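You operate a simulated robot arm through the tools that you are given. There is no shell and no other tool. Be economical: measure what you need, move in short steps, check, and stop when the job is done.

The job below is to be done with a simulated two-armed robot. You get a single attempt, and the scene is never put back.

## Task
Take the brass fitting and put it on the top of the brown board. Put the blue plastic pipe on the space between the two crates. Put the 4 A fuse from the top of the trestle table on the shelf under the bender bench and the 2 A fuse on the window sill. Put one of the white tins from the top of the trestle table on the top of the grey platform. Stack the 28 mm elbow tub from the top of the trestle table on top of the 15 mm elbow tub. Lift the boiler flap open. Do these in any order. Set down upright: blue plastic pipe, white tin.

Only the result counts: the job must be done as asked and must still hold three seconds after the hand-in. Knocking over, shifting, dropping, spilling or breaking anything else fails it.

## Robot
Two 6-joint arms with fingered hands on one trunk, on a base that drives. Base frame: it is fixed to the floor where the robot stands at the start and does not move with it; the origin is under the middle of the robot, x ahead of it, y to its left, z up; the surface under the hand at the start is at about z = 760. Units: mm, rad, N and s.
The left shoulder is at the start at [50, 170, 985], the right one opposite. With the tool pointing down near the work surface each hand reaches from about 500 to 780 mm from the robot's upright axis, wherever it stands, measured 20 degrees to its own side. Places, roughly: blue plastic pipe (3x3x6 cm) [500, 0, 800]; boiler flap [-1700, 1200, 1200]; brass fitting (4x4x5 cm) [500, -100, 800]; elbow tub [750, -250, 750]; fuse [750, 0, 750]; shelf under the bender bench [2500, -400, 300]; space between the two crates (26x20 cm) [1260, 1300, 920]; top of the brown board (27x15 cm) [2420, -440, 900]; top of the grey platform [-1100, -1900, 500]; white tin [750, 0, 750]; window sill (15x124 cm) [-1300, -3940, 1080]. Payload 3.5 kg a hand.
The TCP of each hand is the grasp point between the finger pads, 26 mm short of the fingertips. In the tool frame z runs along the fingers and y along their closing line. The gripper opens to 132 mm. The gripper's body begins 73 mm behind the TCP. The gripper is a hand of 3 fingers: y runs from the thumb to the fingers, the wrist lies at [0, 0, -234] in the tool frame.
Orientation is told as [roll, pitch, yaw] about the base's x, y, z axes, in that order, counted from this pose: with the fingers straight down and closing along the base's y, the tool's x points along the base's -x, its y along +y and its z along -z.

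## Interface
- The arms move only by the tool nudge_tool. It takes "left_targets", "right_targets" or both (then of equal length, played together; a hand with none holds still); each is a list of rows, each an object (a shift or turn left out is 0) with "slide": the shift along the tool's x, y, z in mm, a list of three; "angular": the turn, a rotation vector about the tool's x, y, z in rad, a list of three. In form: [{"slide": [x, y, z], "angular": [wx, wy, wz]}, ...]. A call has 1 to 20 rows; each row shifts and turns the commanded pose from where the row before left it, along the tool's axes as they then stand. A row lasts 0.2 s, in which the tool goes at most 50 mm and 0.15 rad; a call with a longer step from one row to the next is refused whole. A pose out of reach is approached as far as the arm can. The call stops where the force on the tool passes 40 N (or 10 N more than at its start, if that is more) or the arm is blocked; 0.2 s more then pass. In this call time passes only in rows, and 0.2 s behind the last. It gives the time, the measured TCP pose, the force on the tool (base axes), the opening and the grip force at its end, in the units of the frame above (readings bear some noise), with the torque about the TCP (base axes, N m) and any sound that the robot's microphone picked up.
- Cameras (640 x 400 px; columns grow to the right, rows downward): "scene" is now at [40.7, -14.6, 1573.9]; the picture's right is [-0.16, -0.99, 0.00], its down [-0.76, 0.13, -0.63] and it looks along [0.62, -0.10, -0.77] (base axes); focal length 281 px, centre (320, 200). "left" rides on the left gripper at [-62, 3, -92] in its tool frame; the picture's right is [-0.05, -1.00, 0.00], its down [0.83, -0.04, -0.56] and it looks along [0.55, -0.03, 0.83] (tool axes); focal length 230 px, centre (320, 200). "right" rides on the right gripper at [62, 3, -92] in its tool frame; the picture's right is [-0.05, 1.00, 0.00], its down [-0.83, -0.04, -0.56] and it looks along [-0.55, -0.03, 0.83] (tool axes); focal length 230 px, centre (320, 200). There is no depth. A picture from a camera that has moved, and an enlarged one, comes with that camera's place and axes in the base frame and with its lens. The place of the scene camera against the robot may be out by one fixed shift of up to 12 mm in any direction.
- grab_frame(camera): a new picture of that camera. The clock stands still meanwhile.
- raise_lower(by): slides the trunk up (or, below 0, down) by that many mm; the arms and the scene camera ride with it, the base frame stays. It gives what a move gives, with no picture.
- drive_base(legs): drives the robot by 1 to 6 legs, each [ahead, left, turn to the left] in mm, mm and rad, along the robot's own axes; the way and the turn of a leg run together, so that a leg with both is an arc; at most 1500 mm and 3.142 rad a leg. The arms and the cameras ride along, it lands a little off, and it stops where it bumps. It gives what a move gives.
- finger_targets(finger1, finger2, thumb_bend, hand): sets how far each is bent, from 0 (flat) to 1 (curled in); at 0.3 the hand is open as for a grip, at 0.7 the pads meet at the TCP. One left out holds its place. A second passes; each finger stops where it meets its share of the squeeze, and holds until it gets a number again. It is the only way to open and close the hand. It gives what a move gives, with no picture; readings hold the bend of each and the force on the fingers (four entries, about 0 where the hand has none), thumb and palm.
- head_to(pan, tilt): turns the head with the scene camera to pan (to the left, within 1.501 rad either way) and tilt (down, from -0.506 to 1.204), counted from straight ahead of the robot. It gives what a move gives.
- inspect(camera, box): a new picture of the part [left, top, right, bottom] of that camera's present view, enlarged. The clock stands still meanwhile.
- close_job(): hands the job in; it is judged then, once.

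Go step by step. Nothing tells you exact positions but the pictures and the camera data: compare them with the known pose of the tool, close in by small moves and look again before you grip or let go. The budget is 196 turns and 184 pictures, counting those below and the enlarged ones. Unless the task says otherwise, let go and move clear before handing in.

The tools are called after "Emit:" as name(argument=value, ...) on one line, values as JSON. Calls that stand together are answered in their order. nudge_tool: Moves the arms, as the interface text tells. Its arguments: {"type":"object","properties":{"left_targets":{"type":"array"},"right_targets":{"type":"array"}},"required":[]} The other tools are called the same way: raise_lower (by) slides the trunk up or down; finger_targets (finger1, finger2, thumb_bend, hand) moves the fingers one by one; drive_base (legs) drives the base; head_to (pan, tilt) turns the head that bears the scene camera; grab_frame (camera) takes a picture; inspect (camera, box) takes an enlarged picture of a part of a camera's view; close_job () hands the job in.

At the start:

```text
time_s: 0.0
left_tcp_pos: [583.7, 58.6, 1062.4]
left_orientation: [0.0, -0.001, 0.001]
left_wrist_force: [-0.1, -0.6, -0.2]
left_ft_torque: [0.04, 0.03, 0.02]
left_finger_gap: 131.9
left_gripper_force: 0.0
left_shape: jaw
left_bend: [0.3, 0.3, 0.3]
left_finger forces: [0.0, 0.0, 0.1, 0.0, 0.0, 0.0]
right_tcp_pos: [509.2, -431.0, 976.2]
right_orientation: [0.0, 0.0, -0.001]
right_wrist_force: [0.5, 0.4, -0.2]
right_ft_torque: [0.0, -0.02, 0.0]
right_finger_gap: 131.7
right_gripper_force: 0.0
right_shape: jaw
right_bend: [0.3, 0.3, 0.3]
right_finger forces: [0.1, 0.1, 0.0, 0.1, 0.1, 0.0]
trunk travel left (down, up): [-600.0, 110.0]
robot x, y, heading: [-0.9, 1.1, -0.003]
head pan, tilt: [-0.164, 0.885]
```

scene: 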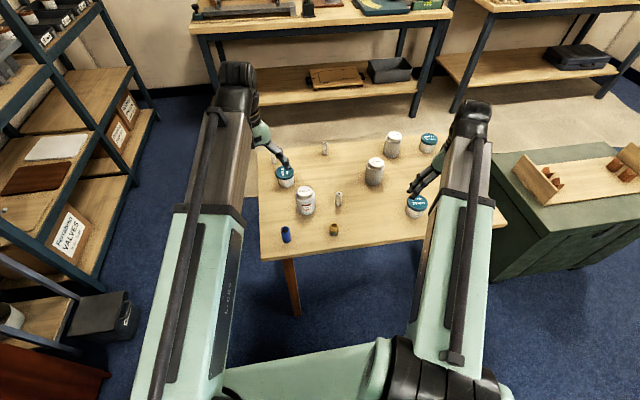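
right: 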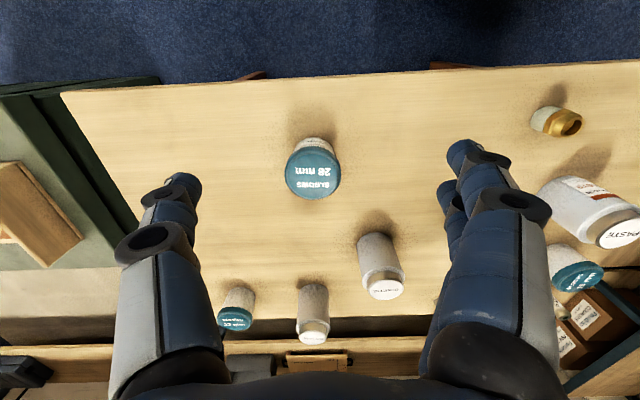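
left: 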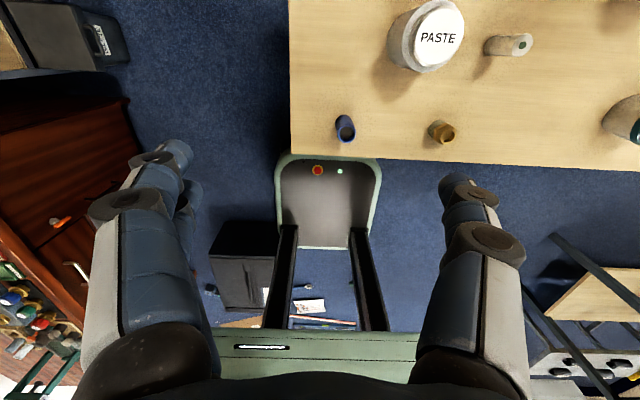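

I see the trestle table ahead with tins, tubs, fuses, the pipe and the brass fitting. I'll enlarge the table view to read the labels and look around.

Emit:
inspect(camera="scene", box=[250, 120, 450, 250])

Emit:
inspect(camera="right", box=[200, 80, 640, 355])

Emit:
inspect(camera="left", box=[290, 0, 640, 200])

```text
3.08 times, centred on (350, 185) of scene
camera zoom: at [40.7, -14.6, 1573.9], right [-0.16, -0.99, 0.0], down [-0.76, 0.13, -0.63], along [0.62, -0.1, -0.77], focal length 864 px, centre (228, 246)
```

zoom: 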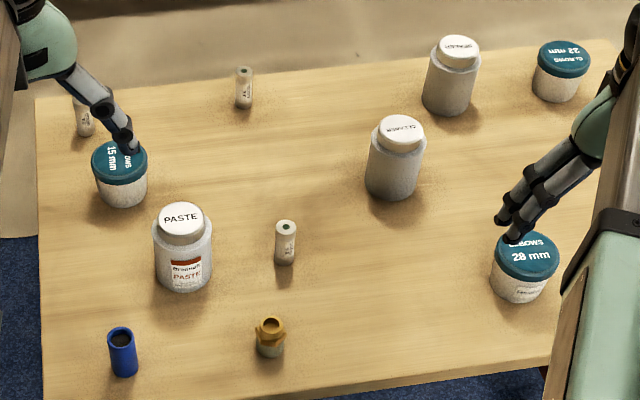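

```text
1.45 times, centred on (420, 218) of right
camera zoom: at [446.7, -427.6, 1068.8], right [0.05, 1.0, 0.0], down [0.83, -0.04, 0.56], along [0.55, -0.03, -0.83], focal length 335 px, centre (174, 174)
```

zoom: 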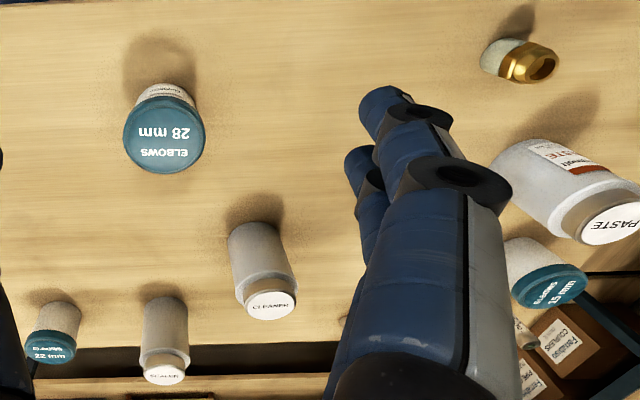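

```text
1.83 times, centred on (465, 100) of left
camera zoom: at [645.1, 61.6, 1155.5], right [0.05, -1.0, 0.0], down [-0.83, -0.04, 0.55], along [-0.55, -0.03, -0.83], focal length 421 px, centre (55, 383)
```

zoom: 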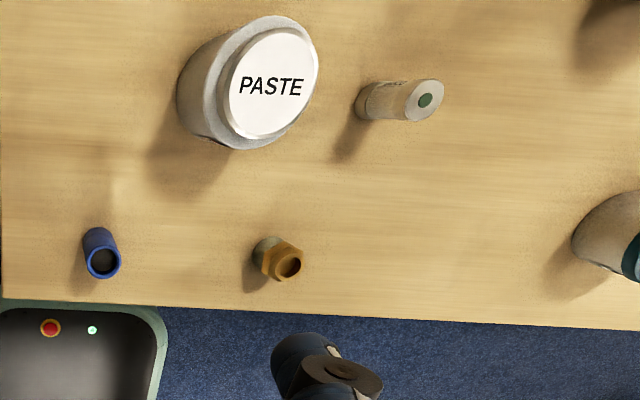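

I have rough positions for everything on the table. Next I'll look around to map the destinations and obstacles.

Emit:
head_to(pan=0.0, tilt=0.35)

Emit:
grab_frame(camera="scene")

Emit:
head_to(pan=1.4, tilt=0.35)

Emit:
grab_frame(camera="scene")

Emit:
head_to(pan=-1.4, tilt=0.35)

Emit:
grab_frame(camera="scene")

```text
time_s: 1.0
left_tcp_pos: [584.5, 58.9, 1062.9]
left_orientation: [0.0, -0.002, 0.0]
left_wrist_force: [0.2, 0.3, 1.1]
left_ft_torque: [-0.01, 0.01, -0.04]
left_finger_gap: 132.0
left_gripper_force: 0.1
left_shape: jaw
left_bend: [0.3, 0.3, 0.3]
left_finger forces: [0.0, 0.0, 0.0, 0.0, 0.0, 0.0]
right_tcp_pos: [508.1, -430.6, 975.9]
right_orientation: [0.0, 0.0, 0.001]
right_wrist_force: [-0.1, 0.2, 0.0]
right_ft_torque: [0.0, 0.02, 0.01]
right_finger_gap: 132.3
right_gripper_force: 0.1
right_shape: jaw
right_bend: [0.3, 0.3, 0.3]
right_finger forces: [0.0, 0.1, 0.0, 0.0, 0.1, 0.1]
trunk travel left (down, up): [-600.0, 110.0]
robot x, y, heading: [-0.3, 0.2, -0.001]
head pan, tilt: [0.0, 0.351]
```

```text
177 pictures are left
camera scene: at [58.5, -2.2, 1620.3], right [0.0, -1.0, 0.0], down [-0.34, 0.0, -0.94], along [0.94, 0.0, -0.34], focal length 281 px, centre (320, 200)
```

scene: 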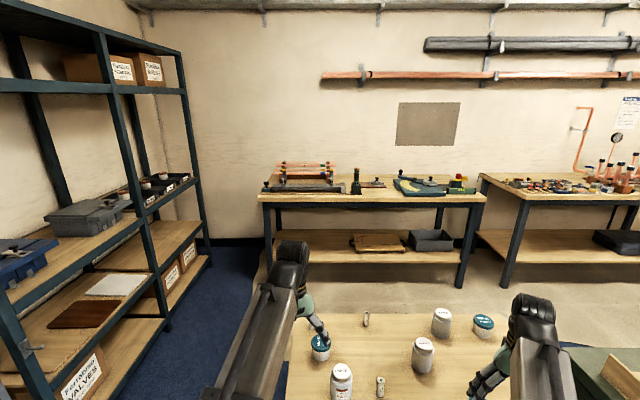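

```text
time_s: 2.5
left_tcp_pos: [584.0, 59.4, 1062.3]
left_orientation: [0.0, -0.001, -0.001]
left_wrist_force: [0.5, 0.1, 0.3]
left_ft_torque: [-0.02, -0.02, -0.04]
left_finger_gap: 132.0
left_gripper_force: 0.0
left_shape: jaw
left_bend: [0.3, 0.3, 0.3]
left_finger forces: [0.0, 0.0, 0.0, 0.1, 0.1, 0.0]
right_tcp_pos: [508.5, -431.7, 975.4]
right_orientation: [0.0, 0.002, -0.002]
right_wrist_force: [0.1, 0.0, 0.9]
right_ft_torque: [-0.01, -0.02, 0.0]
right_finger_gap: 132.0
right_gripper_force: 0.0
right_shape: jaw
right_bend: [0.3, 0.3, 0.3]
right_finger forces: [0.0, 0.1, 0.1, 0.1, 0.1, 0.1]
trunk travel left (down, up): [-600.0, 110.0]
robot x, y, heading: [-1.1, -4.2, 0.005]
head pan, tilt: [1.4, 0.351]
```

```text
176 pictures are left
camera scene: at [-18.7, 89.6, 1620.4], right [0.99, -0.17, 0.0], down [-0.06, -0.34, -0.94], along [0.16, 0.93, -0.34], focal length 281 px, centre (320, 200)
```

scene: 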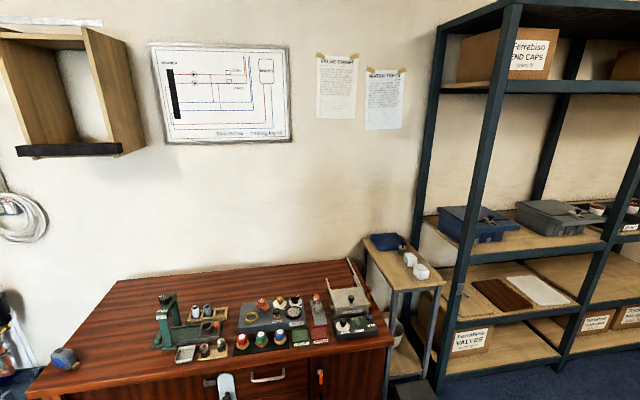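

```text
time_s: 5.0
left_tcp_pos: [583.0, 58.9, 1062.5]
left_orientation: [0.0, -0.002, 0.001]
left_wrist_force: [0.1, -0.7, -0.6]
left_ft_torque: [0.02, 0.01, -0.03]
left_finger_gap: 131.9
left_gripper_force: 0.0
left_shape: jaw
left_bend: [0.3, 0.3, 0.3]
left_finger forces: [0.0, 0.0, 0.0, 0.1, 0.1, 0.0]
right_tcp_pos: [508.7, -430.0, 975.1]
right_orientation: [-0.001, 0.0, -0.001]
right_wrist_force: [0.0, -0.9, 0.0]
right_ft_torque: [-0.01, -0.02, 0.01]
right_finger_gap: 132.2
right_gripper_force: 0.0
right_shape: jaw
right_bend: [0.3, 0.3, 0.3]
right_finger forces: [0.0, 0.1, 0.1, 0.0, 0.0, 0.1]
trunk travel left (down, up): [-600.0, 110.0]
robot x, y, heading: [-3.4, -2.5, 0.004]
head pan, tilt: [-1.4, 0.351]
```

```text
175 pictures are left
camera scene: at [-18.7, -93.9, 1620.4], right [-0.99, -0.17, 0.0], down [-0.06, 0.34, -0.94], along [0.16, -0.93, -0.34], focal length 281 px, centre (320, 200)
```

scene: 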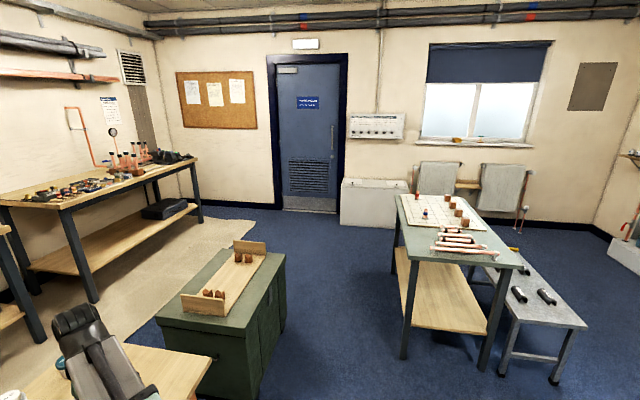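

I'll zoom in on the fuses and the far bench from the scene camera, to read ratings and see the board.

Emit:
head_to(pan=-0.1, tilt=0.6)

Emit:
grab_frame(camera="scene")

Emit:
inspect(camera="scene", box=[280, 220, 380, 290])

Emit:
inspect(camera="scene", box=[220, 70, 480, 210])

```text
time_s: 6.4
left_tcp_pos: [583.9, 57.4, 1062.7]
left_orientation: [0.001, -0.001, 0.001]
left_wrist_force: [0.3, -0.3, 0.7]
left_ft_torque: [0.01, 0.03, 0.03]
left_finger_gap: 131.9
left_gripper_force: 0.0
left_shape: jaw
left_bend: [0.3, 0.3, 0.3]
left_finger forces: [0.1, 0.0, 0.1, 0.1, 0.1, 0.1]
right_tcp_pos: [509.0, -430.1, 975.2]
right_orientation: [-0.001, 0.0, 0.001]
right_wrist_force: [0.0, 0.4, -0.4]
right_ft_torque: [-0.01, -0.05, 0.0]
right_finger_gap: 131.9
right_gripper_force: 0.1
right_shape: jaw
right_bend: [0.3, 0.3, 0.3]
right_finger forces: [0.0, 0.1, 0.0, 0.0, 0.0, 0.0]
trunk travel left (down, up): [-600.0, 110.0]
robot x, y, heading: [0.4, 3.7, -0.005]
head pan, tilt: [-0.099, 0.6]
```

```text
174 pictures are left
camera scene: at [53.4, -11.0, 1597.6], right [-0.1, -0.99, 0.0], down [-0.56, 0.06, -0.83], along [0.82, -0.08, -0.56], focal length 281 px, centre (320, 200)
```

scene: 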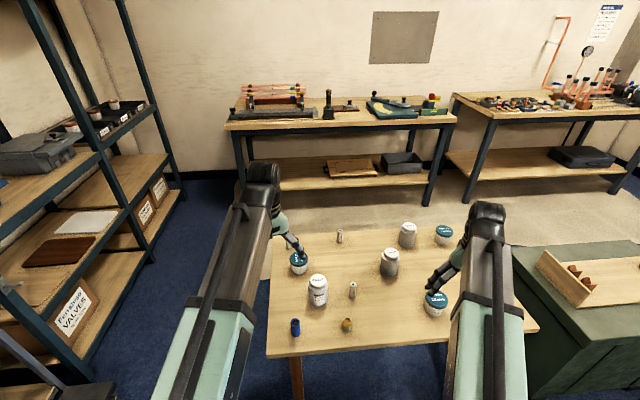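

```text
5.71 times, centred on (330, 255) of scene
camera zoom: at [53.4, -11.0, 1597.6], right [-0.1, -0.99, 0.0], down [-0.56, 0.06, -0.83], along [0.82, -0.08, -0.56], focal length 1604 px, centre (263, -114)
```

zoom: 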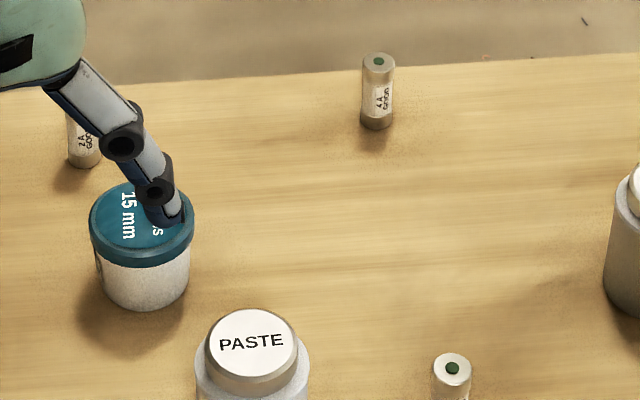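

```text
2.46 times, centred on (350, 140) of scene
camera zoom: at [53.4, -11.0, 1597.6], right [-0.1, -0.99, 0.0], down [-0.56, 0.06, -0.83], along [0.82, -0.08, -0.56], focal length 691 px, centre (246, 348)
```

zoom: 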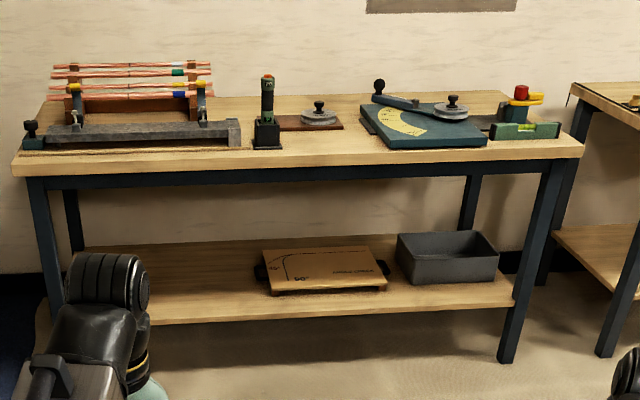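

The far-left fuse says 2 A, the far-centre one 4 A; I'll check the near one too.

Emit:
inspect(camera="scene", box=[335, 270, 375, 300])

Emit:
inspect(camera="scene", box=[325, 220, 355, 250])

```text
13.33 times, centred on (355, 285) of scene
camera zoom: at [53.4, -11.0, 1597.6], right [-0.1, -0.99, 0.0], down [-0.56, 0.06, -0.83], along [0.82, -0.08, -0.56], focal length 3743 px, centre (-147, -933)
```

zoom: 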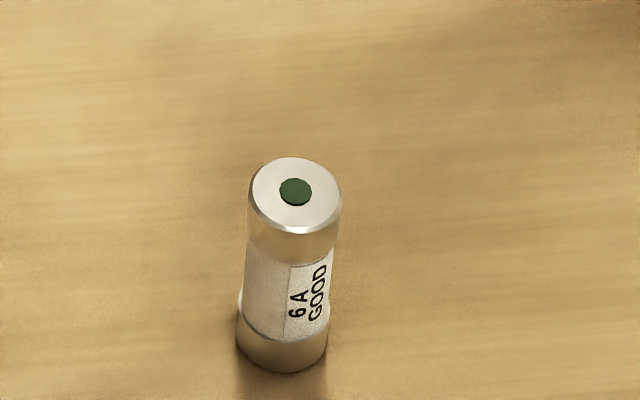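

```text
13.33 times, centred on (340, 235) of scene
camera zoom: at [53.4, -11.0, 1597.6], right [-0.1, -0.99, 0.0], down [-0.56, 0.06, -0.83], along [0.82, -0.08, -0.56], focal length 3743 px, centre (53, -267)
```

zoom: 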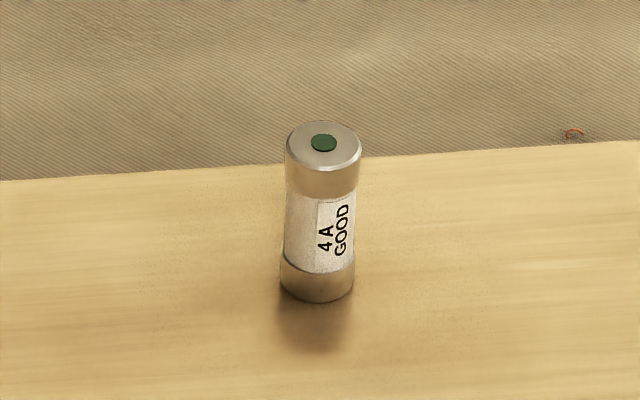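

The near fuse is 6 A, so 4 A is the far-centre one and 2 A the far-left one. First I stack the tubs: the right hand goes above the 28 mm tub.

Emit:
nudge_tool(right_targets=[{"slide": [-35, -6, 20]}, {"slide": [-35, -6, 40]}, {"slide": [0, 0, 30]}])

Emit:
grab_frame(camera="right")

Emit:
grab_frame(camera="scene")

```text
refused: row 2 steps farther than a row can; nothing moved
```

```text
169 pictures are left
camera right: at [446.7, -427.6, 1068.8], right [0.05, 1.0, 0.0], down [0.83, -0.04, 0.56], along [0.55, -0.03, -0.83], focal length 230 px, centre (320, 200)
```

right: 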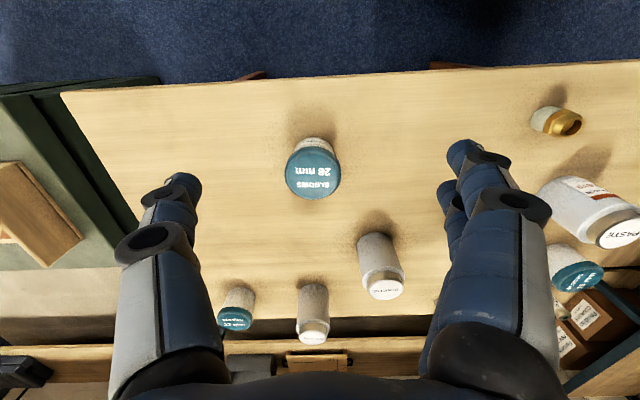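

```text
168 pictures are left
camera scene: at [53.4, -11.0, 1597.6], right [-0.1, -0.99, 0.0], down [-0.56, 0.06, -0.83], along [0.82, -0.08, -0.56], focal length 281 px, centre (320, 200)
```

scene: 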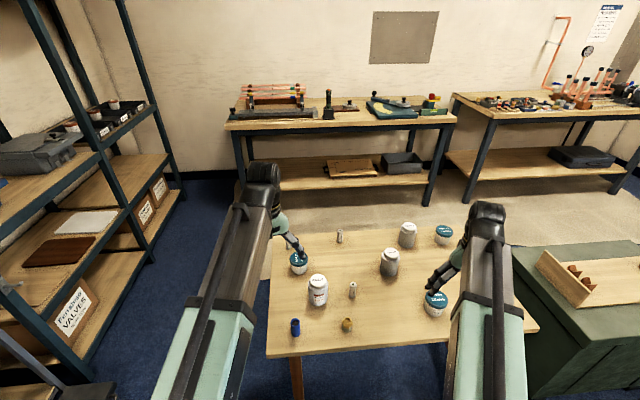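

The step was too long; I'll repeat with shorter rows.

Emit:
nudge_tool(right_targets=[{"slide": [-34, -6, 15]}, {"slide": [-33, -5, 25]}, {"slide": [0, 0, 40]}])

Emit:
grab_frame(camera="right")

```text
time_s: 7.2
left_tcp_pos: [582.7, 58.3, 1063.5]
left_orientation: [0.0, -0.002, 0.0]
left_wrist_force: [0.5, -0.1, -0.1]
left_ft_torque: [-0.01, -0.02, 0.05]
left_finger_gap: 132.0
left_gripper_force: 0.0
left_shape: jaw
left_bend: [0.3, 0.3, 0.3]
left_finger forces: [0.1, 0.1, 0.0, 0.1, 0.1, 0.0]
right_tcp_pos: [575.5, -442.3, 896.9]
right_orientation: [0.001, 0.0, 0.0]
right_wrist_force: [-0.4, 0.0, 0.2]
right_ft_torque: [-0.01, 0.0, 0.0]
right_finger_gap: 131.8
right_gripper_force: 0.1
right_shape: jaw
right_bend: [0.3, 0.3, 0.3]
right_finger forces: [0.1, 0.0, 0.1, 0.0, 0.0, 0.0]
trunk travel left (down, up): [-600.0, 110.0]
robot x, y, heading: [-1.9, 1.5, 0.003]
head pan, tilt: [-0.099, 0.6]
```

```text
167 pictures are left
camera right: at [513.4, -437.5, 988.6], right [0.05, 1.0, 0.0], down [0.83, -0.04, 0.56], along [0.55, -0.03, -0.83], focal length 230 px, centre (320, 200)
```

right: 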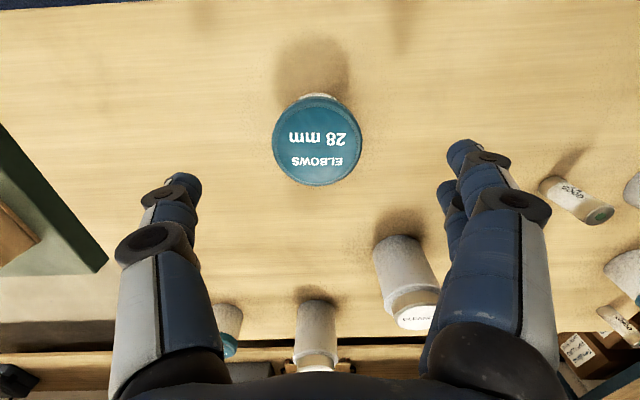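

The 28 mm tub is centred at about (571, -444), top z≈820. Descending and gripping it.

Emit:
nudge_tool(right_targets=[{"slide": [4, -2, 30]}, {"slide": [0, 0, 35]}, {"slide": [0, 0, 30]}])

Emit:
grab_frame(camera="right")

```text
time_s: 8.0
left_tcp_pos: [584.1, 58.7, 1062.5]
left_orientation: [0.001, -0.003, 0.0]
left_wrist_force: [-0.7, 0.2, -0.4]
left_ft_torque: [-0.01, -0.01, -0.03]
left_finger_gap: 131.9
left_gripper_force: 0.0
left_shape: jaw
left_bend: [0.3, 0.3, 0.3]
left_finger forces: [0.0, 0.0, 0.1, 0.1, 0.0, 0.0]
right_tcp_pos: [573.1, -444.1, 801.2]
right_orientation: [0.0, -0.001, 0.0]
right_wrist_force: [0.0, 0.2, 0.7]
right_ft_torque: [-0.02, 0.0, -0.01]
right_finger_gap: 132.1
right_gripper_force: 0.1
right_shape: jaw
right_bend: [0.3, 0.3, 0.3]
right_finger forces: [0.1, 0.0, 0.0, 0.0, 0.0, 0.0]
trunk travel left (down, up): [-600.0, 110.0]
robot x, y, heading: [0.4, -4.8, -0.0]
head pan, tilt: [-0.099, 0.6]
```

```text
166 pictures are left
camera right: at [510.5, -440.8, 894.9], right [0.05, 1.0, 0.0], down [0.83, -0.04, 0.56], along [0.55, -0.03, -0.83], focal length 230 px, centre (320, 200)
```

right: 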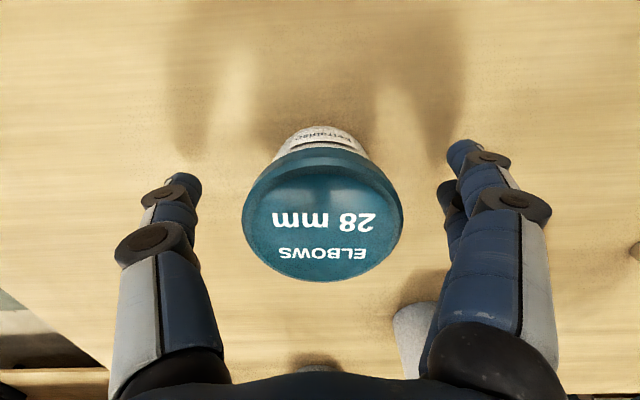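

Well centred; closing the right hand.

Emit:
finger_targets(hand="right", finger1=0.7, finger2=0.7, thumb_bend=0.7)

Emit:
grab_frame(camera="right")

```text
time_s: 9.0
left_tcp_pos: [583.9, 58.5, 1062.3]
left_orientation: [0.0, -0.002, 0.0]
left_wrist_force: [-0.5, 1.2, -0.3]
left_ft_torque: [-0.04, 0.0, 0.01]
left_finger_gap: 131.7
left_gripper_force: 0.1
left_shape: jaw
left_bend: [0.3, 0.3, 0.3]
left_finger forces: [0.0, 0.0, 0.0, 0.0, 0.1, 0.0]
right_tcp_pos: [573.1, -443.4, 802.3]
right_orientation: [0.0, 0.0, -0.001]
right_wrist_force: [-0.2, -0.2, -0.2]
right_ft_torque: [0.02, 0.03, 0.0]
right_finger_gap: 55.4
right_gripper_force: 22.2
right_shape: fingers
right_bend: [0.54, 0.51, 0.6]
right_finger forces: [10.5, 11.2, 0.1, 0.1, 21.5, 0.0]
trunk travel left (down, up): [-600.0, 110.0]
robot x, y, heading: [1.1, -1.6, 0.001]
head pan, tilt: [-0.099, 0.6]
```

```text
165 pictures are left
camera right: at [510.4, -440.7, 895.0], right [0.05, 1.0, 0.0], down [0.83, -0.04, 0.55], along [0.55, -0.03, -0.83], focal length 230 px, centre (320, 200)
```

right: 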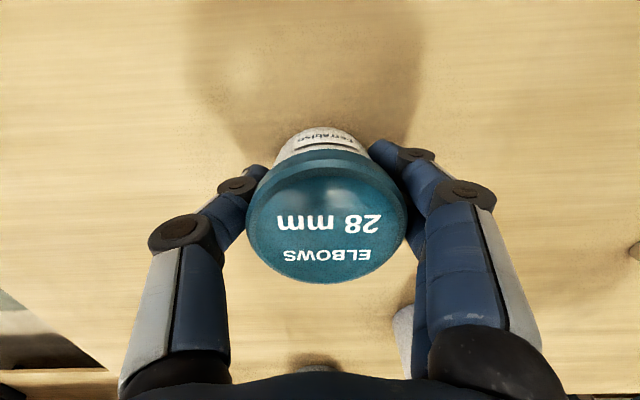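

Tub held. I lift it high, then shift the robot ahead and left so the right hand can reach the 15 mm tub.

Emit:
nudge_tool(right_targets=[{"slide": [0, 0, -25]}, {"slide": [0, 0, -45]}, {"slide": [0, 0, -45]}, {"slide": [0, 0, -45]}, {"slide": [0, 0, -45]}, {"slide": [0, 0, -20]}])

Emit:
drive_base(legs=[[100, 230, 0]])

Emit:
grab_frame(camera="right")

Emit:
grab_frame(camera="scene")

```text
time_s: 10.4
left_tcp_pos: [584.6, 58.5, 1062.0]
left_orientation: [0.0, -0.001, 0.0]
left_wrist_force: [-0.1, -1.2, -0.6]
left_ft_torque: [0.04, -0.05, -0.01]
left_finger_gap: 131.7
left_gripper_force: 0.1
left_shape: jaw
left_bend: [0.3, 0.3, 0.3]
left_finger forces: [0.0, 0.0, 0.0, 0.1, 0.0, 0.1]
right_tcp_pos: [572.8, -443.6, 1026.2]
right_orientation: [0.001, 0.0, -0.001]
right_wrist_force: [-0.6, -0.3, -3.7]
right_ft_torque: [-0.01, 0.04, 0.01]
right_finger_gap: 55.6
right_gripper_force: 21.2
right_shape: fingers
right_bend: [0.54, 0.51, 0.6]
right_finger forces: [10.3, 11.2, 0.0, 0.0, 20.8, 0.1]
trunk travel left (down, up): [-600.0, 110.0]
robot x, y, heading: [-0.2, -2.3, 0.003]
head pan, tilt: [-0.099, 0.6]
```

```text
time_s: 12.2
left_tcp_pos: [684.5, 286.2, 1061.4]
left_orientation: [0.0, -0.001, -0.003]
left_wrist_force: [0.4, -0.5, -0.4]
left_ft_torque: [-0.03, -0.02, -0.01]
left_finger_gap: 132.0
left_gripper_force: 0.1
left_shape: jaw
left_bend: [0.3, 0.3, 0.3]
left_finger forces: [0.0, 0.1, 0.0, 0.0, 0.0, 0.0]
right_tcp_pos: [672.1, -216.6, 1024.1]
right_orientation: [0.0, 0.001, -0.004]
right_wrist_force: [0.1, 0.6, -3.1]
right_ft_torque: [-0.03, 0.01, 0.03]
right_finger_gap: 55.4
right_gripper_force: 21.0
right_shape: fingers
right_bend: [0.54, 0.51, 0.6]
right_finger forces: [10.2, 11.3, 0.0, 0.1, 20.7, 0.0]
trunk travel left (down, up): [-600.0, 110.0]
robot x, y, heading: [101.1, 230.6, -0.004]
head pan, tilt: [-0.099, 0.6]
```

```text
164 pictures are left
camera right: at [609.8, -212.2, 1117.9], right [0.06, 1.0, 0.0], down [0.83, -0.05, 0.55], along [0.55, -0.03, -0.83], focal length 230 px, centre (320, 200)
```

right: 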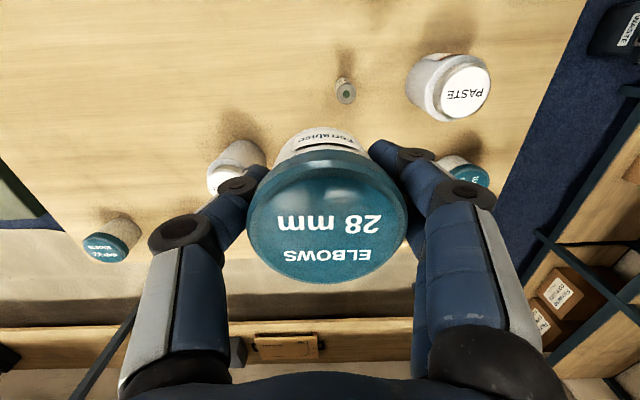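

```text
163 pictures are left
camera scene: at [154.7, 219.0, 1597.6], right [-0.1, -0.99, 0.0], down [-0.56, 0.06, -0.82], along [0.82, -0.09, -0.57], focal length 281 px, centre (320, 200)
```

scene: 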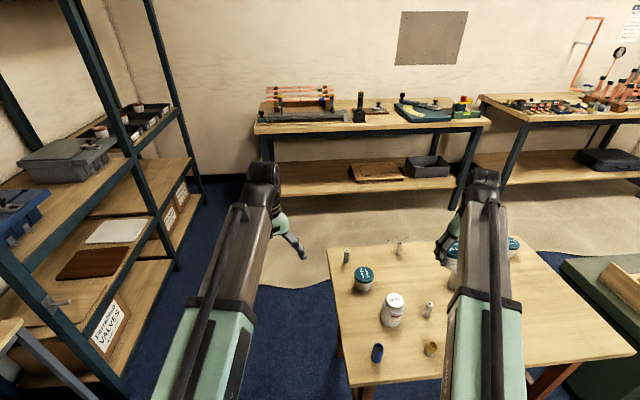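

Locating the 15 mm tub precisely from this second viewpoint.

Emit:
inspect(camera="scene", box=[330, 235, 440, 305])

```text
5.71 times, centred on (385, 270) of scene
camera zoom: at [154.7, 219.0, 1597.6], right [-0.1, -0.99, 0.0], down [-0.56, 0.06, -0.82], along [0.82, -0.09, -0.57], focal length 1604 px, centre (-51, -200)
```

zoom: 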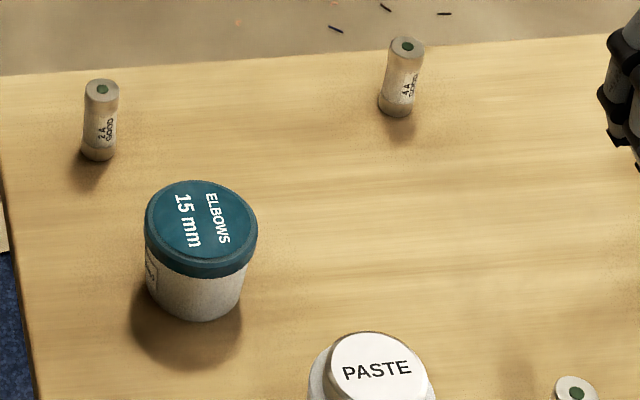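

I'll bring the left hand's camera nearer to view the 15 mm tub for a better fix.

Emit:
nudge_tool(left_targets=[{"slide": [-40, -25, 0]}, {"slide": [-40, -25, 0]}, {"slide": [-20, -10, 0]}])

Emit:
grab_frame(camera="left")

```text
time_s: 13.1
left_tcp_pos: [785.6, 223.7, 1064.2]
left_orientation: [-0.001, -0.001, -0.004]
left_wrist_force: [-0.1, -0.2, 0.6]
left_ft_torque: [-0.01, 0.01, 0.03]
left_finger_gap: 131.7
left_gripper_force: 0.1
left_shape: jaw
left_bend: [0.3, 0.3, 0.3]
left_finger forces: [0.0, 0.0, 0.0, 0.0, 0.1, 0.0]
right_tcp_pos: [671.0, -216.3, 1024.6]
right_orientation: [0.001, 0.0, -0.004]
right_wrist_force: [-0.7, 0.5, -5.8]
right_ft_torque: [0.02, 0.07, 0.01]
right_finger_gap: 55.1
right_gripper_force: 21.5
right_shape: fingers
right_bend: [0.54, 0.51, 0.6]
right_finger forces: [10.3, 11.3, 0.1, 0.0, 20.9, 0.1]
trunk travel left (down, up): [-600.0, 110.0]
robot x, y, heading: [99.7, 230.8, -0.001]
head pan, tilt: [-0.099, 0.6]
```

```text
161 pictures are left
camera left: at [847.3, 226.3, 1157.3], right [0.05, -1.0, 0.0], down [-0.83, -0.04, 0.55], along [-0.55, -0.03, -0.83], focal length 230 px, centre (320, 200)
```

left: 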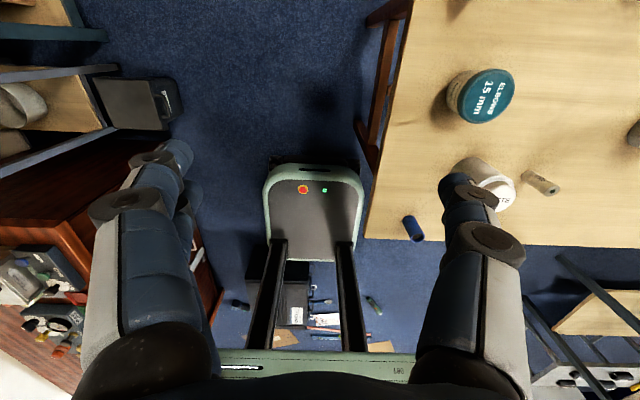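

15 mm tub is at about (803, -5). Moving the right hand above it at height while the left backs off.

Emit:
nudge_tool(left_targets=[{"slide": [20, 20, 0]}, {"slide": [20, 20, 0]}, {"slide": [20, 20, 0]}, {"slide": [20, 20, 0]}, {"slide": [20, 0, 0]}, {"slide": [0, 0, 0]}, {"slide": [0, 0, 0]}], right_targets=[{"slide": [-22, 35, 0]}, {"slide": [-22, 35, 0]}, {"slide": [-22, 35, 0]}, {"slide": [-22, 35, 0]}, {"slide": [-22, 35, 0]}, {"slide": [-22, 36, 0]}, {"slide": [0, 0, 0]}])

Emit:
nudge_tool(right_targets=[{"slide": [0, 0, 45]}, {"slide": [0, 0, 45]}, {"slide": [0, 0, 30]}])

Emit:
grab_frame(camera="left")

Emit:
inspect(camera="scene", box=[330, 215, 430, 295])

```text
time_s: 14.7
left_tcp_pos: [685.9, 306.7, 1063.6]
left_orientation: [0.001, -0.002, -0.002]
left_wrist_force: [-0.1, 0.6, 0.7]
left_ft_torque: [-0.01, 0.0, 0.01]
left_finger_gap: 131.8
left_gripper_force: 0.1
left_shape: jaw
left_bend: [0.3, 0.3, 0.3]
left_finger forces: [0.0, 0.1, 0.0, 0.0, 0.1, 0.1]
right_tcp_pos: [803.2, -7.8, 1024.5]
right_orientation: [0.0, -0.001, -0.008]
right_wrist_force: [0.1, -0.5, -3.6]
right_ft_torque: [-0.02, 0.05, 0.02]
right_finger_gap: 55.4
right_gripper_force: 20.2
right_shape: fingers
right_bend: [0.54, 0.51, 0.6]
right_finger forces: [10.2, 11.1, 0.0, 0.1, 20.6, 0.1]
trunk travel left (down, up): [-600.0, 110.0]
robot x, y, heading: [99.1, 229.1, -0.0]
head pan, tilt: [-0.099, 0.6]
```

```text
time_s: 15.4
left_tcp_pos: [685.4, 305.3, 1063.4]
left_orientation: [0.0, 0.001, -0.003]
left_wrist_force: [0.3, -0.5, 0.1]
left_ft_torque: [-0.02, -0.01, -0.03]
left_finger_gap: 131.8
left_gripper_force: 0.1
left_shape: jaw
left_bend: [0.3, 0.3, 0.3]
left_finger forces: [0.1, 0.0, 0.0, 0.0, 0.1, 0.0]
right_tcp_pos: [804.2, -5.5, 904.6]
right_orientation: [0.0, 0.001, -0.003]
right_wrist_force: [0.1, 0.6, -3.3]
right_ft_torque: [0.01, 0.05, 0.01]
right_finger_gap: 55.2
right_gripper_force: 20.7
right_shape: fingers
right_bend: [0.54, 0.51, 0.6]
right_finger forces: [10.2, 11.2, 0.1, 0.0, 20.5, 0.0]
trunk travel left (down, up): [-600.0, 110.0]
robot x, y, heading: [99.9, 230.9, -0.003]
head pan, tilt: [-0.099, 0.6]
```

```text
160 pictures are left
camera left: at [747.0, 308.4, 1156.5], right [0.05, -1.0, 0.0], down [-0.83, -0.04, 0.55], along [-0.55, -0.03, -0.83], focal length 230 px, centre (320, 200)
```

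left: 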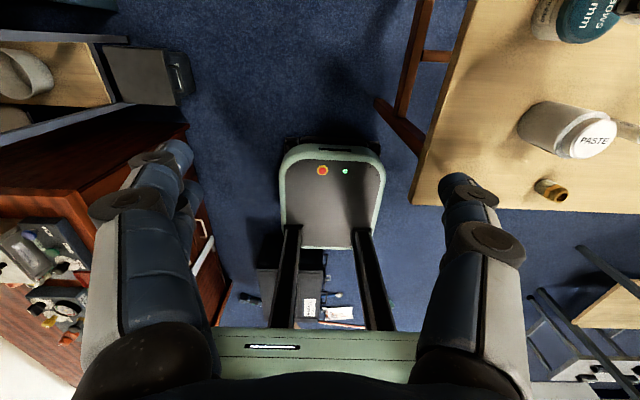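

```text
5.00 times, centred on (380, 255) of scene
camera zoom: at [154.4, 217.8, 1597.6], right [-0.1, -0.99, 0.0], down [-0.56, 0.06, -0.82], along [0.82, -0.09, -0.57], focal length 1404 px, centre (20, -75)
```

zoom: 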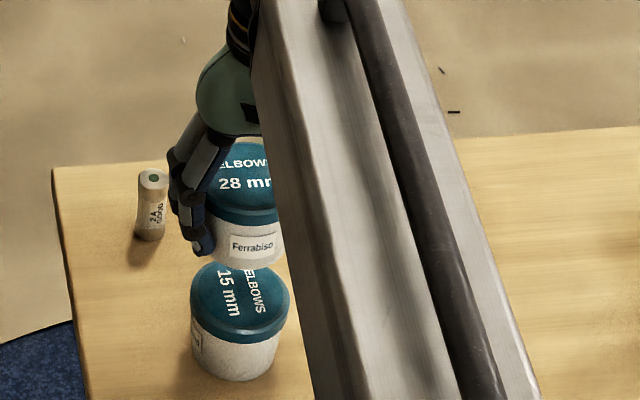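

Alignment looks good. Lowering gently until contact shows.

Emit:
nudge_tool(right_targets=[{"slide": [0, 0, 18]}, {"slide": [0, 0, 14]}, {"slide": [0, 0, 3]}])

Emit:
inspect(camera="scene", box=[330, 215, 430, 295])

```text
time_s: 16.2
left_tcp_pos: [685.6, 306.4, 1063.4]
left_orientation: [0.0, -0.004, -0.003]
left_wrist_force: [-0.5, -0.3, 0.3]
left_ft_torque: [0.01, 0.02, -0.02]
left_finger_gap: 132.0
left_gripper_force: 0.2
left_shape: jaw
left_bend: [0.3, 0.3, 0.3]
left_finger forces: [0.0, 0.0, 0.0, 0.1, 0.1, 0.1]
right_tcp_pos: [804.1, -5.2, 870.4]
right_orientation: [0.0, 0.0, -0.004]
right_wrist_force: [0.1, 0.0, -4.2]
right_ft_torque: [-0.02, 0.05, -0.03]
right_finger_gap: 55.1
right_gripper_force: 21.2
right_shape: fingers
right_bend: [0.54, 0.51, 0.6]
right_finger forces: [10.2, 11.4, 0.1, 0.1, 20.5, 0.1]
trunk travel left (down, up): [-600.0, 110.0]
robot x, y, heading: [98.9, 233.3, -0.003]
head pan, tilt: [-0.099, 0.6]
```

```text
5.00 times, centred on (380, 255) of scene
camera zoom: at [154.2, 217.9, 1597.6], right [-0.1, -0.99, 0.0], down [-0.56, 0.06, -0.82], along [0.82, -0.09, -0.57], focal length 1404 px, centre (20, -75)
```

zoom: 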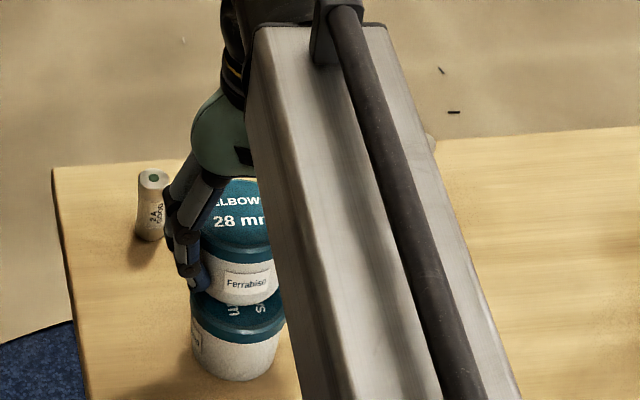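

Emit:
nudge_tool(right_targets=[{"slide": [0, 0, 2]}, {"slide": [0, 0, 2]}, {"slide": [0, 0, 1]}])

Emit:
inspect(camera="scene", box=[360, 245, 400, 295])

```text
time_s: 17.1
left_tcp_pos: [685.8, 306.2, 1064.0]
left_orientation: [0.0, -0.002, -0.003]
left_wrist_force: [-0.4, -1.2, 0.6]
left_ft_torque: [0.01, -0.02, 0.0]
left_finger_gap: 132.2
left_gripper_force: 0.1
left_shape: jaw
left_bend: [0.3, 0.3, 0.3]
left_finger forces: [0.0, 0.0, 0.0, 0.0, 0.1, 0.1]
right_tcp_pos: [804.7, -6.7, 864.6]
right_orientation: [0.0, -0.001, -0.004]
right_wrist_force: [0.0, 0.3, -3.8]
right_ft_torque: [-0.02, 0.06, -0.01]
right_finger_gap: 55.3
right_gripper_force: 20.9
right_shape: fingers
right_bend: [0.54, 0.51, 0.6]
right_finger forces: [10.3, 11.3, 0.1, 0.0, 20.5, 0.0]
trunk travel left (down, up): [-600.0, 110.0]
robot x, y, heading: [102.3, 228.2, -0.005]
head pan, tilt: [-0.099, 0.6]
```

```text
8.00 times, centred on (380, 270) of scene
camera zoom: at [154.2, 217.9, 1597.6], right [-0.1, -0.99, 0.0], down [-0.56, 0.06, -0.82], along [0.82, -0.09, -0.57], focal length 2246 px, centre (-160, -360)
```

zoom: 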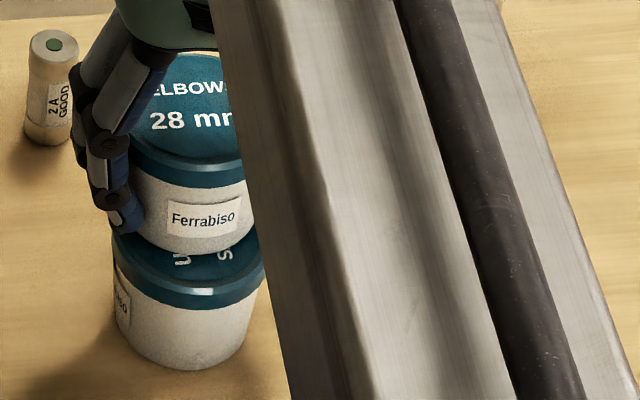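

Still no contact; lowering further in small steps.

Emit:
nudge_tool(right_targets=[{"slide": [0, 0, 1.5]}, {"slide": [0, 0, 1.5]}, {"slide": [0, 0, 1.5]}])

Emit:
nudge_tool(right_targets=[{"slide": [0, 0, 1.5]}])

Emit:
inspect(camera="scene", box=[360, 245, 400, 295])

```text
time_s: 17.9
left_tcp_pos: [686.1, 306.7, 1063.8]
left_orientation: [0.0, -0.002, -0.003]
left_wrist_force: [0.0, 0.2, 0.3]
left_ft_torque: [-0.02, -0.02, 0.01]
left_finger_gap: 132.0
left_gripper_force: 0.0
left_shape: jaw
left_bend: [0.3, 0.3, 0.3]
left_finger forces: [0.1, 0.1, 0.0, 0.1, 0.0, 0.1]
right_tcp_pos: [805.4, -7.6, 861.7]
right_orientation: [0.002, -0.002, -0.004]
right_wrist_force: [-0.1, -0.1, 3.5]
right_ft_torque: [0.18, -0.03, 0.02]
right_finger_gap: 55.2
right_gripper_force: 20.8
right_shape: fingers
right_bend: [0.54, 0.51, 0.6]
right_finger forces: [9.9, 10.8, 0.0, 0.0, 20.7, 0.0]
trunk travel left (down, up): [-600.0, 110.0]
robot x, y, heading: [98.6, 229.3, -0.005]
head pan, tilt: [-0.099, 0.6]
```

```text
time_s: 18.2
left_tcp_pos: [684.9, 306.3, 1064.6]
left_orientation: [0.001, -0.001, -0.004]
left_wrist_force: [0.4, 0.3, 0.7]
left_ft_torque: [0.0, -0.01, -0.01]
left_finger_gap: 132.0
left_gripper_force: 0.1
left_shape: jaw
left_bend: [0.3, 0.3, 0.3]
left_finger forces: [0.0, 0.0, 0.0, 0.0, 0.1, 0.0]
right_tcp_pos: [804.3, -6.5, 860.9]
right_orientation: [0.001, 0.0, -0.002]
right_wrist_force: [0.4, -0.5, 10.2]
right_ft_torque: [0.4, -0.02, 0.01]
right_finger_gap: 55.1
right_gripper_force: 20.8
right_shape: fingers
right_bend: [0.54, 0.51, 0.6]
right_finger forces: [9.9, 10.8, 0.0, 0.0, 21.3, 0.0]
trunk travel left (down, up): [-600.0, 110.0]
robot x, y, heading: [101.8, 226.6, -0.008]
head pan, tilt: [-0.099, 0.6]
```

```text
8.00 times, centred on (380, 270) of scene
camera zoom: at [152.9, 218.2, 1597.8], right [-0.1, -0.99, 0.0], down [-0.56, 0.06, -0.83], along [0.82, -0.09, -0.56], focal length 2246 px, centre (-160, -360)
```

zoom: 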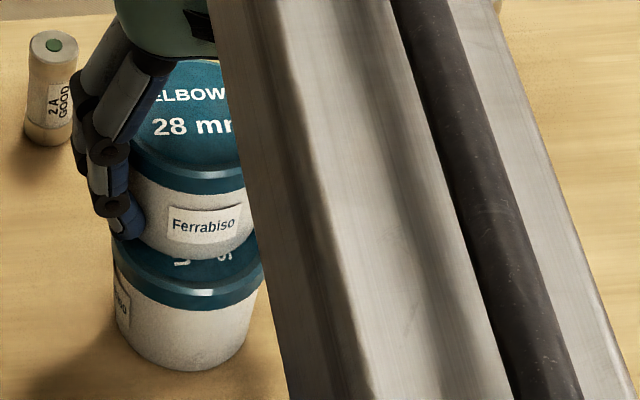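

Contact, but comparing the lids the upper tub seems about 10–12 mm too far back (+x). I lift slightly, shift toward me and compare again.

Emit:
nudge_tool(right_targets=[{"slide": [0, 0, -8]}, {"slide": [11, 0, 0]}, {"slide": [0, 0, 0]}])

Emit:
inspect(camera="scene", box=[360, 245, 400, 295])

Emit:
grab_frame(camera="right")

```text
time_s: 19.1
left_tcp_pos: [686.1, 306.0, 1063.6]
left_orientation: [0.0, 0.0, -0.004]
left_wrist_force: [-0.2, 0.8, -0.4]
left_ft_torque: [-0.03, -0.01, -0.02]
left_finger_gap: 131.8
left_gripper_force: 0.0
left_shape: jaw
left_bend: [0.3, 0.3, 0.3]
left_finger forces: [0.0, 0.1, 0.0, 0.0, 0.0, 0.0]
right_tcp_pos: [793.1, -6.0, 866.6]
right_orientation: [0.0, -0.001, -0.003]
right_wrist_force: [-0.1, -1.1, -4.3]
right_ft_torque: [0.01, 0.07, -0.03]
right_finger_gap: 55.0
right_gripper_force: 21.8
right_shape: fingers
right_bend: [0.54, 0.51, 0.6]
right_finger forces: [10.3, 11.3, 0.0, 0.0, 20.8, 0.0]
trunk travel left (down, up): [-600.0, 110.0]
robot x, y, heading: [98.3, 230.2, -0.004]
head pan, tilt: [-0.099, 0.6]
```

```text
8.00 times, centred on (380, 270) of scene
camera zoom: at [154.2, 217.9, 1597.5], right [-0.1, -0.99, 0.0], down [-0.56, 0.06, -0.82], along [0.82, -0.09, -0.57], focal length 2246 px, centre (-160, -360)
```

zoom: 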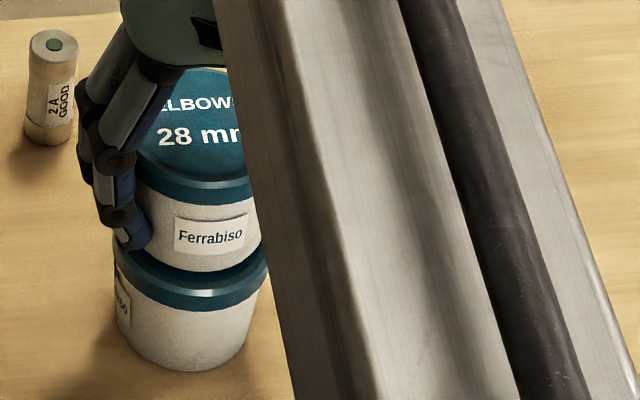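

```text
154 pictures are left
camera right: at [731.6, -2.7, 959.4], right [0.06, 1.0, 0.0], down [0.83, -0.05, 0.55], along [0.55, -0.03, -0.83], focal length 230 px, centre (320, 200)
```

right: 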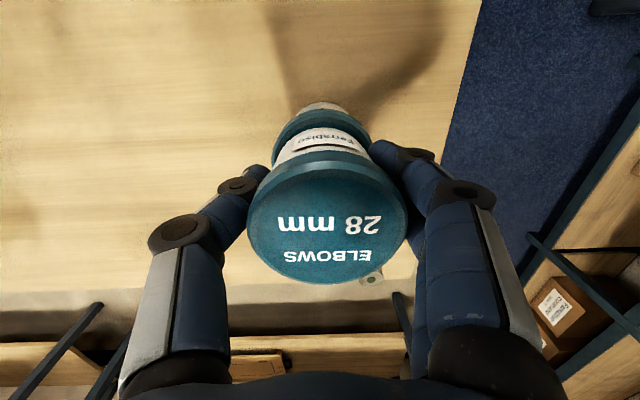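

Now aligned to a few mm. Lowering to contact and releasing.

Emit:
nudge_tool(right_targets=[{"slide": [2, 0, 3]}, {"slide": [0, 0, 2]}, {"slide": [0, 0, 1]}])

```text
time_s: 19.9
left_tcp_pos: [685.7, 305.5, 1063.8]
left_orientation: [0.0, -0.001, -0.004]
left_wrist_force: [0.0, 0.0, 0.5]
left_ft_torque: [-0.03, -0.03, -0.01]
left_finger_gap: 131.6
left_gripper_force: 0.0
left_shape: jaw
left_bend: [0.3, 0.3, 0.3]
left_finger forces: [0.1, 0.0, 0.0, 0.0, 0.0, 0.1]
right_tcp_pos: [791.0, -6.4, 860.1]
right_orientation: [0.001, -0.002, -0.003]
right_wrist_force: [0.6, 0.0, 1.6]
right_ft_torque: [0.13, -0.01, 0.0]
right_finger_gap: 54.8
right_gripper_force: 21.6
right_shape: fingers
right_bend: [0.54, 0.51, 0.6]
right_finger forces: [10.2, 10.9, 0.0, 0.1, 21.0, 0.1]
trunk travel left (down, up): [-600.0, 110.0]
robot x, y, heading: [104.8, 228.9, -0.006]
head pan, tilt: [-0.099, 0.6]
```

Emit:
nudge_tool(right_targets=[{"slide": [0, 0, 0.5]}])

Emit:
finger_targets(hand="right", finger1=0.3, finger2=0.3, thumb_bend=0.3)

Emit:
nudge_tool(right_targets=[{"slide": [0, 0, -20]}, {"slide": [0, 0, -40]}, {"slide": [0, 0, -45]}, {"slide": [0, 0, -45]}])

Emit:
grab_frame(camera="right")

Emit:
inspect(camera="scene", box=[330, 235, 430, 305])

```text
time_s: 20.2
left_tcp_pos: [685.5, 305.6, 1064.4]
left_orientation: [0.0, -0.001, -0.003]
left_wrist_force: [-0.1, -1.2, 0.5]
left_ft_torque: [-0.02, 0.02, 0.0]
left_finger_gap: 132.2
left_gripper_force: 0.1
left_shape: jaw
left_bend: [0.3, 0.3, 0.3]
left_finger forces: [0.0, 0.1, 0.1, 0.0, 0.0, 0.1]
right_tcp_pos: [792.0, -7.8, 861.1]
right_orientation: [-0.001, -0.001, -0.004]
right_wrist_force: [1.1, 0.4, 4.5]
right_ft_torque: [0.25, -0.01, -0.03]
right_finger_gap: 54.9
right_gripper_force: 20.6
right_shape: fingers
right_bend: [0.54, 0.51, 0.6]
right_finger forces: [9.8, 10.8, 0.0, 0.1, 21.2, 0.0]
trunk travel left (down, up): [-600.0, 110.0]
robot x, y, heading: [97.4, 227.9, -0.002]
head pan, tilt: [-0.099, 0.6]
```

```text
time_s: 21.2
left_tcp_pos: [684.7, 305.0, 1064.0]
left_orientation: [0.0, 0.0, -0.003]
left_wrist_force: [0.4, 0.5, 0.8]
left_ft_torque: [0.01, 0.0, 0.0]
left_finger_gap: 131.7
left_gripper_force: 0.0
left_shape: jaw
left_bend: [0.3, 0.3, 0.3]
left_finger forces: [0.1, 0.1, 0.0, 0.1, 0.0, 0.1]
right_tcp_pos: [792.4, -6.6, 860.8]
right_orientation: [0.0, 0.003, -0.003]
right_wrist_force: [0.1, 0.0, 0.3]
right_ft_torque: [0.02, 0.01, -0.02]
right_finger_gap: 133.9
right_gripper_force: 0.1
right_shape: fingers
right_bend: [0.3, 0.3, 0.3]
right_finger forces: [0.2, 0.0, 0.0, 0.0, 0.1, 0.0]
trunk travel left (down, up): [-600.0, 110.0]
robot x, y, heading: [104.1, 225.1, -0.004]
head pan, tilt: [-0.099, 0.6]
```

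```text
time_s: 22.2
left_tcp_pos: [684.1, 306.7, 1063.5]
left_orientation: [0.0, -0.003, -0.004]
left_wrist_force: [0.0, -0.7, 0.5]
left_ft_torque: [0.02, 0.02, 0.02]
left_finger_gap: 132.0
left_gripper_force: 0.1
left_shape: jaw
left_bend: [0.3, 0.3, 0.3]
left_finger forces: [0.1, 0.0, 0.0, 0.0, 0.1, 0.1]
right_tcp_pos: [791.0, -7.9, 1010.4]
right_orientation: [0.0, -0.001, -0.002]
right_wrist_force: [-0.5, 0.8, 0.1]
right_ft_torque: [0.01, 0.02, -0.02]
right_finger_gap: 134.4
right_gripper_force: 0.0
right_shape: fingers
right_bend: [0.3, 0.3, 0.3]
right_finger forces: [0.1, 0.0, 0.0, 0.0, 0.0, 0.0]
trunk travel left (down, up): [-600.0, 110.0]
robot x, y, heading: [99.6, 226.6, -0.003]
head pan, tilt: [-0.099, 0.6]
```

```text
153 pictures are left
camera right: at [729.4, -3.8, 1103.0], right [0.06, 1.0, 0.0], down [0.83, -0.05, 0.55], along [0.55, -0.03, -0.83], focal length 230 px, centre (320, 200)
```

right: 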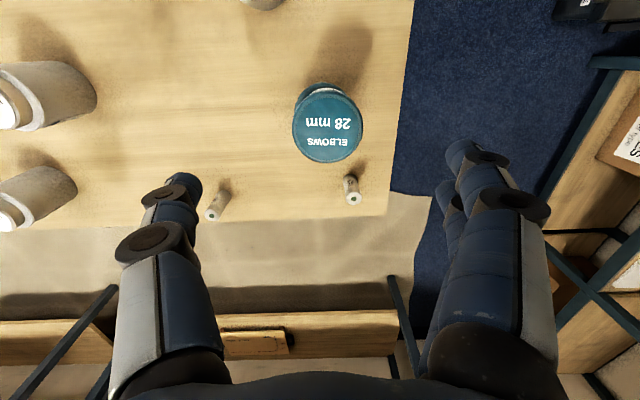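

```text
5.71 times, centred on (380, 270) of scene
camera zoom: at [153.6, 218.1, 1597.6], right [-0.1, -0.99, 0.0], down [-0.56, 0.06, -0.83], along [0.82, -0.09, -0.56], focal length 1604 px, centre (-23, -200)
```

zoom: 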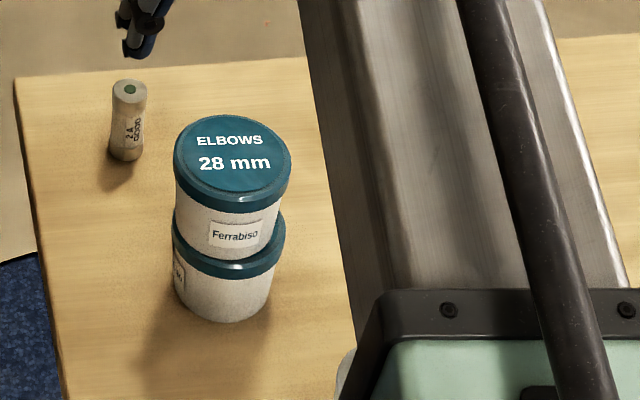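

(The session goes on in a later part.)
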